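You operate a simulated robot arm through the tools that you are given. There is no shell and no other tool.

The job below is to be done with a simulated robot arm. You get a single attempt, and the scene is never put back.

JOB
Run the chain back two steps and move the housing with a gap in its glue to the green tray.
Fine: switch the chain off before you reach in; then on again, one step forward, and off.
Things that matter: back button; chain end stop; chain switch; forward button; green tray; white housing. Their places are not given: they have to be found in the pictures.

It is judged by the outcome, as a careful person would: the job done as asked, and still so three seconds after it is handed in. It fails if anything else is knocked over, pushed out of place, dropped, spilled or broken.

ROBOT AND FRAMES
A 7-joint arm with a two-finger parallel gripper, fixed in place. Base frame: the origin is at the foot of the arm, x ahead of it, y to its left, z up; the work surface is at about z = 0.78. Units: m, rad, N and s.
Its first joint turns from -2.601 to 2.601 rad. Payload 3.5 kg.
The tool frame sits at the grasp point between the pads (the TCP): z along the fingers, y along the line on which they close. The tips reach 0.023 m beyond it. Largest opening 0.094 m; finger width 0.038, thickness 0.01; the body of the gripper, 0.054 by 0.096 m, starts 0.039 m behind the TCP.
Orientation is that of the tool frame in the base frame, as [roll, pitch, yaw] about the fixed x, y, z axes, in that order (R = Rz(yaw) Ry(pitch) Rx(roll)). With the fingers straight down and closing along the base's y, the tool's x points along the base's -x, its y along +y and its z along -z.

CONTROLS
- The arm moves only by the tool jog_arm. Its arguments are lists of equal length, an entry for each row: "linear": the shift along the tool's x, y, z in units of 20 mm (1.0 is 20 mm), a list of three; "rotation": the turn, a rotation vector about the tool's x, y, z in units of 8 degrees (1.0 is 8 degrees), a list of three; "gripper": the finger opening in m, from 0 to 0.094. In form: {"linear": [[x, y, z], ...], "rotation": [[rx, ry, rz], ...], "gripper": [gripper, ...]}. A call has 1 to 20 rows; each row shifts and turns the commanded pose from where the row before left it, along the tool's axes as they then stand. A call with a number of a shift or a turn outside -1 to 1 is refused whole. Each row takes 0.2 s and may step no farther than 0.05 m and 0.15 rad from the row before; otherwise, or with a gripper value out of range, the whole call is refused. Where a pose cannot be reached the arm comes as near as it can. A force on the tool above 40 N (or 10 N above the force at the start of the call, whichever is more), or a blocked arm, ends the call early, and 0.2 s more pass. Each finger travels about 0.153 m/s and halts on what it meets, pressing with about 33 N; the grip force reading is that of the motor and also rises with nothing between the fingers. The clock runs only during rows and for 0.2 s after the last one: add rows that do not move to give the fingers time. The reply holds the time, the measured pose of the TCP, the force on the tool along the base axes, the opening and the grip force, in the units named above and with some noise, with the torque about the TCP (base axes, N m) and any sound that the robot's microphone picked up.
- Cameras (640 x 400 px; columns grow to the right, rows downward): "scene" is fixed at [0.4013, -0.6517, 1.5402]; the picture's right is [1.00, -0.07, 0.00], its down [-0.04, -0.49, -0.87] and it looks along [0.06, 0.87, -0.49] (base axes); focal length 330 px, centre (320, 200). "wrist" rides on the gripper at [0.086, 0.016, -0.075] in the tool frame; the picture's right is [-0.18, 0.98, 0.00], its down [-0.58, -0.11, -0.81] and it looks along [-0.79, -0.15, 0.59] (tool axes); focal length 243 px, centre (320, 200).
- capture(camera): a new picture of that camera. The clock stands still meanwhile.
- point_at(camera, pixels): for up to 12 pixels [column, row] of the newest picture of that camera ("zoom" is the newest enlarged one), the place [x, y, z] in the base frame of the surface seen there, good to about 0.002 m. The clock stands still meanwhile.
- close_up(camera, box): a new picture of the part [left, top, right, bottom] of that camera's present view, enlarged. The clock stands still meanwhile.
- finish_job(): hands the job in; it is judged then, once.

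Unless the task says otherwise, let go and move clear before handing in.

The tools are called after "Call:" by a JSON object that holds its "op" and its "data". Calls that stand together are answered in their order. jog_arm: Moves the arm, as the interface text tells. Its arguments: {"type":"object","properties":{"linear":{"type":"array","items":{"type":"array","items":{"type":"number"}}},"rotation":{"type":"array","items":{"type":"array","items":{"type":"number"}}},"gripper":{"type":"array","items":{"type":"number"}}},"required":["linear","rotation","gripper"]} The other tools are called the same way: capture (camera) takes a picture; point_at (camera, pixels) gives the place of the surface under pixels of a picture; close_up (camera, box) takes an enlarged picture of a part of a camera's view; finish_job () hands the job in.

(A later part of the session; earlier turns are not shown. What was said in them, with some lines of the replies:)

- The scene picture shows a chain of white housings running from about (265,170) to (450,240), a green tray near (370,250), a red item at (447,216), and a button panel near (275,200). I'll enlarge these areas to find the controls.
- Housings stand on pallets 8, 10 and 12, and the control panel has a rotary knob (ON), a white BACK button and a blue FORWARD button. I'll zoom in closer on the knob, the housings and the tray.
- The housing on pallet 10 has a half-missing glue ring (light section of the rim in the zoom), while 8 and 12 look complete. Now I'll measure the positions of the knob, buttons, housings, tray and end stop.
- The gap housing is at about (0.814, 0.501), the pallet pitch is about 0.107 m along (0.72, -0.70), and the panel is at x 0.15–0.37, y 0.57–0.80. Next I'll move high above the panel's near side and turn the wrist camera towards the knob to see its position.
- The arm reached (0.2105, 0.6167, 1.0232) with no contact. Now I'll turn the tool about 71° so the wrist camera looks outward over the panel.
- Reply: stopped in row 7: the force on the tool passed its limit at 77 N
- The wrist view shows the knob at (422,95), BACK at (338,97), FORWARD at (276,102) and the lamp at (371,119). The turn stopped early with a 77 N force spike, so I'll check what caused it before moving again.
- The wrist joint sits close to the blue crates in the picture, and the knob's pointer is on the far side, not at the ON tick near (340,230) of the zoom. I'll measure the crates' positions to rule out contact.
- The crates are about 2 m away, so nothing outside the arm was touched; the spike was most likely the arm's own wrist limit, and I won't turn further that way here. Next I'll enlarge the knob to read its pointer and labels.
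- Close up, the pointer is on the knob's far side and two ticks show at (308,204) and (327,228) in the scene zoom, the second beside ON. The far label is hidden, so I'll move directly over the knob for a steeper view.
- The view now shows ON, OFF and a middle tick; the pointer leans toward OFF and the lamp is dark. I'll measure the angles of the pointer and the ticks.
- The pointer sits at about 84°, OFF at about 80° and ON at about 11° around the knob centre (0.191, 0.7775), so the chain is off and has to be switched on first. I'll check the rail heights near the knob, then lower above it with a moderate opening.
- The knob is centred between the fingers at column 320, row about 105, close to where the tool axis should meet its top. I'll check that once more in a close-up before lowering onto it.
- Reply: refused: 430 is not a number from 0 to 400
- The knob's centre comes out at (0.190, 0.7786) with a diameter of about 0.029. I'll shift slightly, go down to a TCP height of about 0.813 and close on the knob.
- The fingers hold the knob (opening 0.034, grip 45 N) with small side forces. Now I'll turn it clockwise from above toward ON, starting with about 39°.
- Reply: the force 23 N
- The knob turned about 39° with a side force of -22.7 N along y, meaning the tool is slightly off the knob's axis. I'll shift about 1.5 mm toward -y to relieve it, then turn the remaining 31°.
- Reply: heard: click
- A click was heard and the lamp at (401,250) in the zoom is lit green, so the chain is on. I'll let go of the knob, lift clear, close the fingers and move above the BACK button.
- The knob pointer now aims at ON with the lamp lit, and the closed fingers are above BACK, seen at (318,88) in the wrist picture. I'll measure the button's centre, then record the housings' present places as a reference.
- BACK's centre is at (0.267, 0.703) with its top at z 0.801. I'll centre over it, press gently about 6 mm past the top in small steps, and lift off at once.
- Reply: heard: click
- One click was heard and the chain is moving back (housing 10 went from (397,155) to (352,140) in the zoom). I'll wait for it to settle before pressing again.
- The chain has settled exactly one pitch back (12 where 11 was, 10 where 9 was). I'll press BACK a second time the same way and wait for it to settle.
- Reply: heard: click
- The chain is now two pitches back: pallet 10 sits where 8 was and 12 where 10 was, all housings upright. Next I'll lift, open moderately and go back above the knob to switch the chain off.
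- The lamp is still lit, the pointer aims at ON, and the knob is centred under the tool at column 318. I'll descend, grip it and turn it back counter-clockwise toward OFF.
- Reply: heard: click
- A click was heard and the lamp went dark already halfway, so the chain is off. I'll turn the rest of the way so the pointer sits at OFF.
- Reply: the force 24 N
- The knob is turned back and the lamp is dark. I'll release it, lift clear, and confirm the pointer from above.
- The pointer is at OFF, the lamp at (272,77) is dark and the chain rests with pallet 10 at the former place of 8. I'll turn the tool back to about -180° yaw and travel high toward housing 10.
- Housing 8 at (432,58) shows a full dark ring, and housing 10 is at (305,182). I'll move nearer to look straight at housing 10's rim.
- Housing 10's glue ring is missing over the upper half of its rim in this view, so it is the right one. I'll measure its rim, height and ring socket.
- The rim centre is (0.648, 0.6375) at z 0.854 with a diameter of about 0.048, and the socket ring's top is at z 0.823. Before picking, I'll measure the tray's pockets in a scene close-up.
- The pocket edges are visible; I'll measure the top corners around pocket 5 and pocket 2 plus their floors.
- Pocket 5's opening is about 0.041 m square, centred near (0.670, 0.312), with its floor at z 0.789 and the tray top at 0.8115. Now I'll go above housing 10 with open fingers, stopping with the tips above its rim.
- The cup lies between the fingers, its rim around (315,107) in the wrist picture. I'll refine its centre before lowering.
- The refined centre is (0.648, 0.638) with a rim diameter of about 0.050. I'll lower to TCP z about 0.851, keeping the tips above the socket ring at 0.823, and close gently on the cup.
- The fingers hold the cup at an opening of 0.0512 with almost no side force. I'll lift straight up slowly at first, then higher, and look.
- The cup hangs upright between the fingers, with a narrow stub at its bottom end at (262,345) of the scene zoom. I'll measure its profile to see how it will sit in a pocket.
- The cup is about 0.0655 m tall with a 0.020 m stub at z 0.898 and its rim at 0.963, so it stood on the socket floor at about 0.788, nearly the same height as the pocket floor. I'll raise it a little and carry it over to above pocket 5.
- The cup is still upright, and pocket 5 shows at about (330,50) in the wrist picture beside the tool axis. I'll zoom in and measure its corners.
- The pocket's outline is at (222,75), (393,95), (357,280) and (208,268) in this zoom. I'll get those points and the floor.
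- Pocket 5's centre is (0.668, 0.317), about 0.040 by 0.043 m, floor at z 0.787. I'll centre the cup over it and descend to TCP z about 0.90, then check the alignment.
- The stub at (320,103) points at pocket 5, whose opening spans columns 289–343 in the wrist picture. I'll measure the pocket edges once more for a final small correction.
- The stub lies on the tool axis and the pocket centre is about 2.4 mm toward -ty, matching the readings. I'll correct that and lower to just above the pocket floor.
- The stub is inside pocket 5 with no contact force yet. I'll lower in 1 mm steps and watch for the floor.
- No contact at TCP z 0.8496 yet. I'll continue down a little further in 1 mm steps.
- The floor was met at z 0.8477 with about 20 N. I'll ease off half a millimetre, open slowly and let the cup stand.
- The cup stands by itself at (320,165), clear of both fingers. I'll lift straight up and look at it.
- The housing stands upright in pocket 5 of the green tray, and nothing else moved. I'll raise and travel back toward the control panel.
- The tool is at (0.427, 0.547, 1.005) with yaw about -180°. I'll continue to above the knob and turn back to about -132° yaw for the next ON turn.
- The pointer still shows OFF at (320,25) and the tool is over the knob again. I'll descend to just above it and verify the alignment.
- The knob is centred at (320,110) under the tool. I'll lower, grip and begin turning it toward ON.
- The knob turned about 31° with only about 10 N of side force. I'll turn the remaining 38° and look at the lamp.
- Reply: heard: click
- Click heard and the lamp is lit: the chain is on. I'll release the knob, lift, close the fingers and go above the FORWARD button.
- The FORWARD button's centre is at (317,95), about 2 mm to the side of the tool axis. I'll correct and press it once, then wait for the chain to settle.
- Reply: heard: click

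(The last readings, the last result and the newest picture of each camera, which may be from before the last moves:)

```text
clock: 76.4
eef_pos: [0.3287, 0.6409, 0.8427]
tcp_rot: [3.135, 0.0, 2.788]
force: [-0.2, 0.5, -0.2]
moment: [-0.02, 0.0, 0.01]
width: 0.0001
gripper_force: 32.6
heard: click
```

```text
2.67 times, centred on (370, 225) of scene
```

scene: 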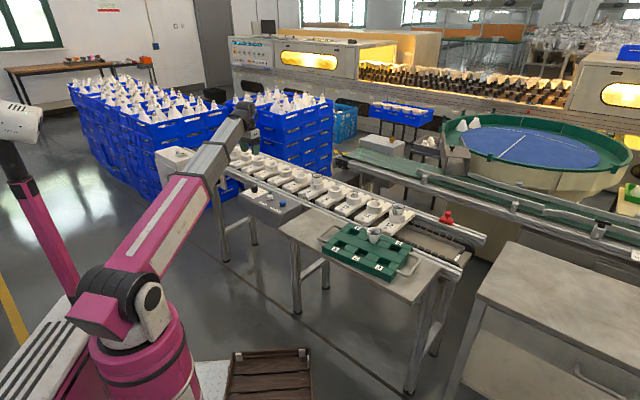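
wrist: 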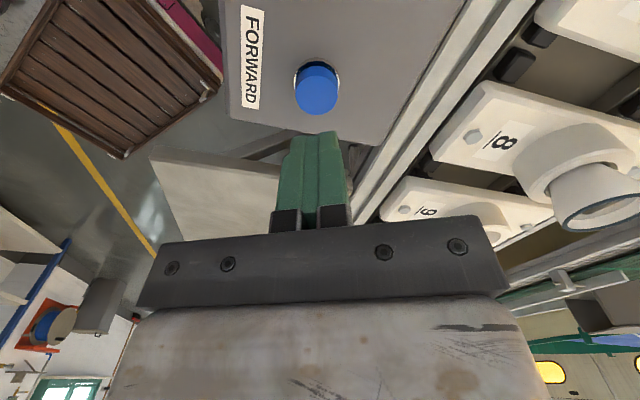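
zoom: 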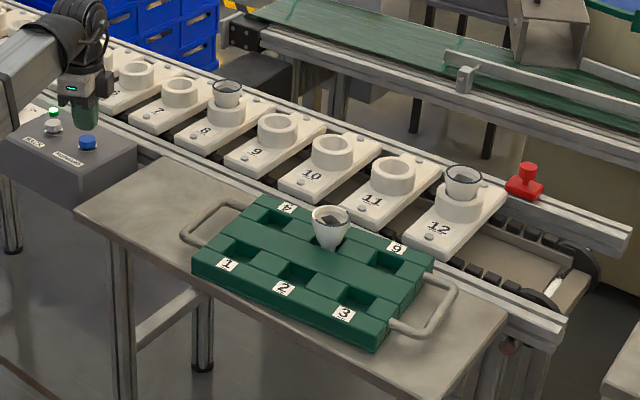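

One click, and the chain settled one pitch forward (12 back where it was after the first BACK step); the housing in the tray is still upright. I'll return above the knob to switch off.

Call:
{"op": "jog_arm", "data": {"linear": [[0, 0, -0.75], [0, 0, -0.8], [0.987, 0.446, 0], [0.987, 0.446, 0], [0.987, 0.446, 0], [0.987, 0.446, 0], [0.987, 0.446, 0], [0.987, 0.446, 0], [0.987, 0.446, 0], [0.987, 0.446, 0], [0.987, 0.446, 0], [0, 0, 0], [0, 0, 0]], "rotation": [[0, 0, 0], [0, 0, 0], [0, 0, 0], [0, 0, 0], [0, 0, 0], [0, 0, 0], [0, 0, 0], [0, 0, 0], [0, 0, 0], [0, 0, 0], [0, 0, 0], [0, 0, 0], [0, 0, 0]], "gripper": [0, 0, 0, 0, 0.02, 0.04, 0.06, 0.06, 0.06, 0.06, 0.06, 0.06, 0.06]}}

Call:
{"op": "close_up", "data": {"camera": "wrist", "box": [240, 50, 400, 150]}}

```text
clock: 79.2
eef_pos: [0.1915, 0.777, 0.875]
tcp_rot: [3.136, 0.0, 2.784]
force: [-0.2, 0.2, 0.6]
moment: [0.0, 0.01, 0.0]
width: 0.06
gripper_force: 0.0
```

```text
4.00 times, centred on (320, 100) of wrist
```

zoom: 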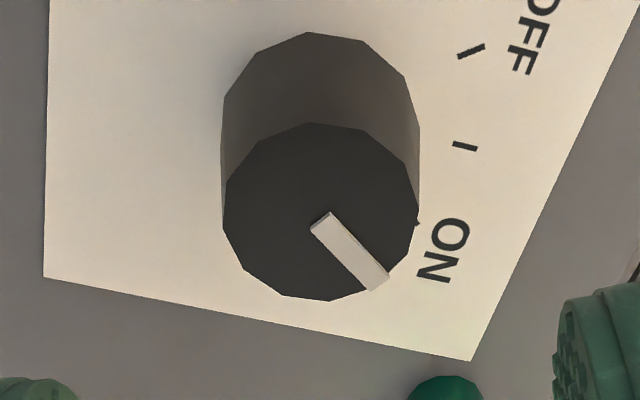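

The pointer is at ON and the knob's centre is at about (320,104), some 1.6 mm nearer than the tool axis. I'll correct, lower, grip and turn back toward OFF.

Call:
{"op": "jog_arm", "data": {"linear": [[0.08, 0, 0.7], [0, 0, 0.8], [0, 0, 0.8], [0, 0, 0.8], [0, 0, 0], [0, 0, 0], [0, 0, 0], [0, 0, 0], [0, 0, 0], [0, 0, 0], [0, 0, 0], [0, 0, 0]], "rotation": [[0, 0, 0], [0, 0, 0], [0, 0, 0], [0, 0, 0], [0, 0, 0], [0, 0, 0], [0, 0, 0], [0, 0, 0], [0, 0, -0.95], [0, 0, -0.95], [0, 0, -0.95], [0, 0, -0.95]], "gripper": [0.06, 0.06, 0.06, 0.06, 0.06, 0.035, 0.02, 0.02, 0.02, 0.02, 0.02, 0.02]}}

```text
clock: 81.8
eef_pos: [0.1907, 0.7783, 0.8121]
tcp_rot: [3.136, 0.004, -2.965]
force: [17.0, 13.5, 7.2]
moment: [-0.5, 0.73, 0.02]
width: 0.034
gripper_force: 45.1
heard: click
```

A click came already, meaning off. I'll ease the side load slightly and turn the rest of the way to OFF.

Call:
{"op": "jog_arm", "data": {"linear": [[-0.05, 0.03, 0], [0, 0, 0], [0, 0, 0], [0, 0, 0], [0, 0, 0], [0, 0, 0], [0, 0, 0]], "rotation": [[0, 0, 0], [0, 0, -0.95], [0, 0, -0.95], [0, 0, -0.95], [0, 0, -0.95], [0, 0, -0.9], [0, 0, 0]], "gripper": [0.02, 0.02, 0.02, 0.02, 0.02, 0.02, 0.02]}}

Call:
{"op": "close_up", "data": {"camera": "scene", "box": [220, 160, 300, 210]}}

```text
clock: 83.4
eef_pos: [0.1903, 0.7779, 0.8122]
tcp_rot: [3.141, 0.005, -2.309]
force: [24.8, -6.2, 4.0]
moment: [-0.9, 0.65, 0.05]
width: 0.034
gripper_force: 45.2
```

```text
8.00 times, centred on (260, 185) of scene
```

zoom: 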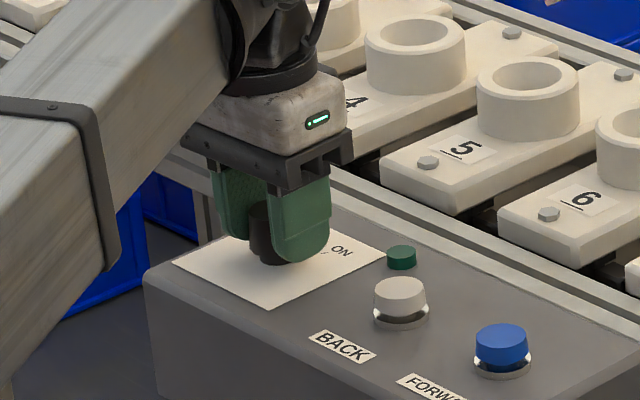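

The lamp is dark again. I'll release the knob, lift well clear and check the final state of the switch, chain and tray.

Call:
{"op": "jog_arm", "data": {"linear": [[0, 0, 0], [0, 0, 0], [0, 0, -0.5], [0, 0, -0.9], [0, 0, -0.9], [0, 0, -0.9], [0, 0, -0.9], [0, 0, -0.9], [0, 0, -0.9], [0, 0, -0.9], [0, 0, -0.9], [0, 0, -0.9]], "rotation": [[0, 0, 0], [0, 0, 0], [0, 0, 0], [0, 0, 0], [0, 0, 0], [0, 0, 0], [0, 0, 0], [0, 0, 0], [0, 0, 0], [0, 0, 0], [0, 0, 0], [0, 0, 0]], "gripper": [0.05, 0.06, 0.06, 0.06, 0.06, 0.06, 0.06, 0.06, 0.06, 0.06, 0.06, 0.06]}}

Call:
{"op": "close_up", "data": {"camera": "wrist", "box": [240, 0, 400, 100]}}

Call:
{"op": "close_up", "data": {"camera": "scene", "box": [250, 150, 490, 300]}}

Call:
{"op": "close_up", "data": {"camera": "scene", "box": [220, 160, 300, 210]}}

```text
clock: 86.0
eef_pos: [0.1894, 0.7767, 0.9849]
tcp_rot: [3.138, 0.008, -2.31]
force: [-1.0, 1.0, 0.2]
moment: [-0.03, -0.05, 0.01]
width: 0.0597
gripper_force: 0.1
```

```text
4.00 times, centred on (320, 50) of wrist
```

zoom: 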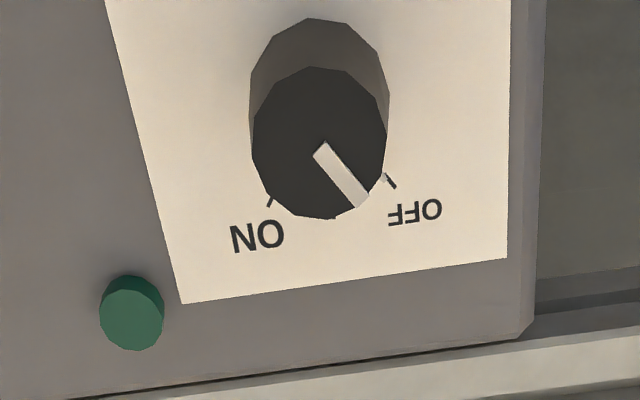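

```text
2.67 times, centred on (370, 225) of scene
```

zoom: 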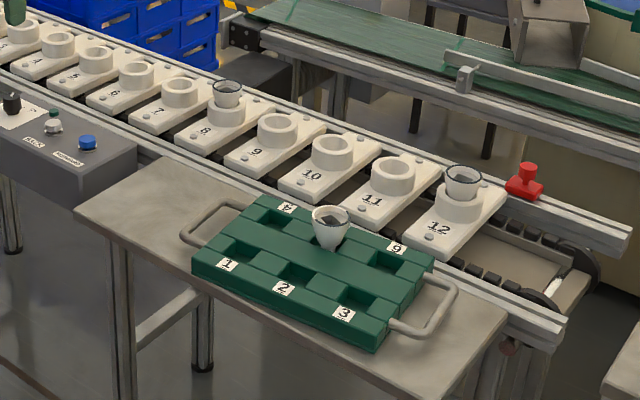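

```text
8.00 times, centred on (260, 185) of scene
```

zoom: 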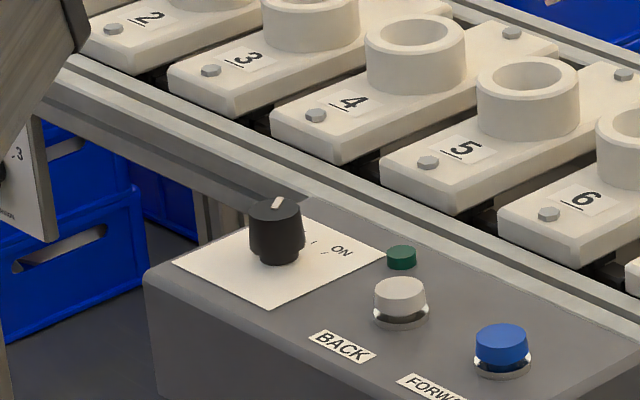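

The knob points to OFF with the lamp dark. The chain rests one step forward of the pick position, housings 8 and 12 stand in place, and the gap housing is upright in pocket 5 of the green tray. The arm is clear, so I'm handing the job in.

Call:
{"op": "finish_job", "data": {}}

```text
The job is handed in.
```

The housing with the gap in its glue, from pallet 10, now stands upright in pocket 5 of the green tray. I have handed the job in.

- **Running back:** The chain was off at the start, so I switched it on and pressed BACK twice. It moved back two pallets.
- **Moving the housing:** I switched the chain off before reaching in, then lifted the housing out and set it in the tray.
- **Finishing the chain:** I switched it on again, pressed FORWARD once, and switched it off. The knob points to OFF and the lamp is dark.

Housings 8 and 12 are still in place on the chain, and the last pictures show nothing knocked or pushed out of place.

Early on, a wrist turn stopped with a 77 N force spike. The pictures and measured positions showed nothing near the gripper, so I think the arm met its own limit, but I did not confirm that.
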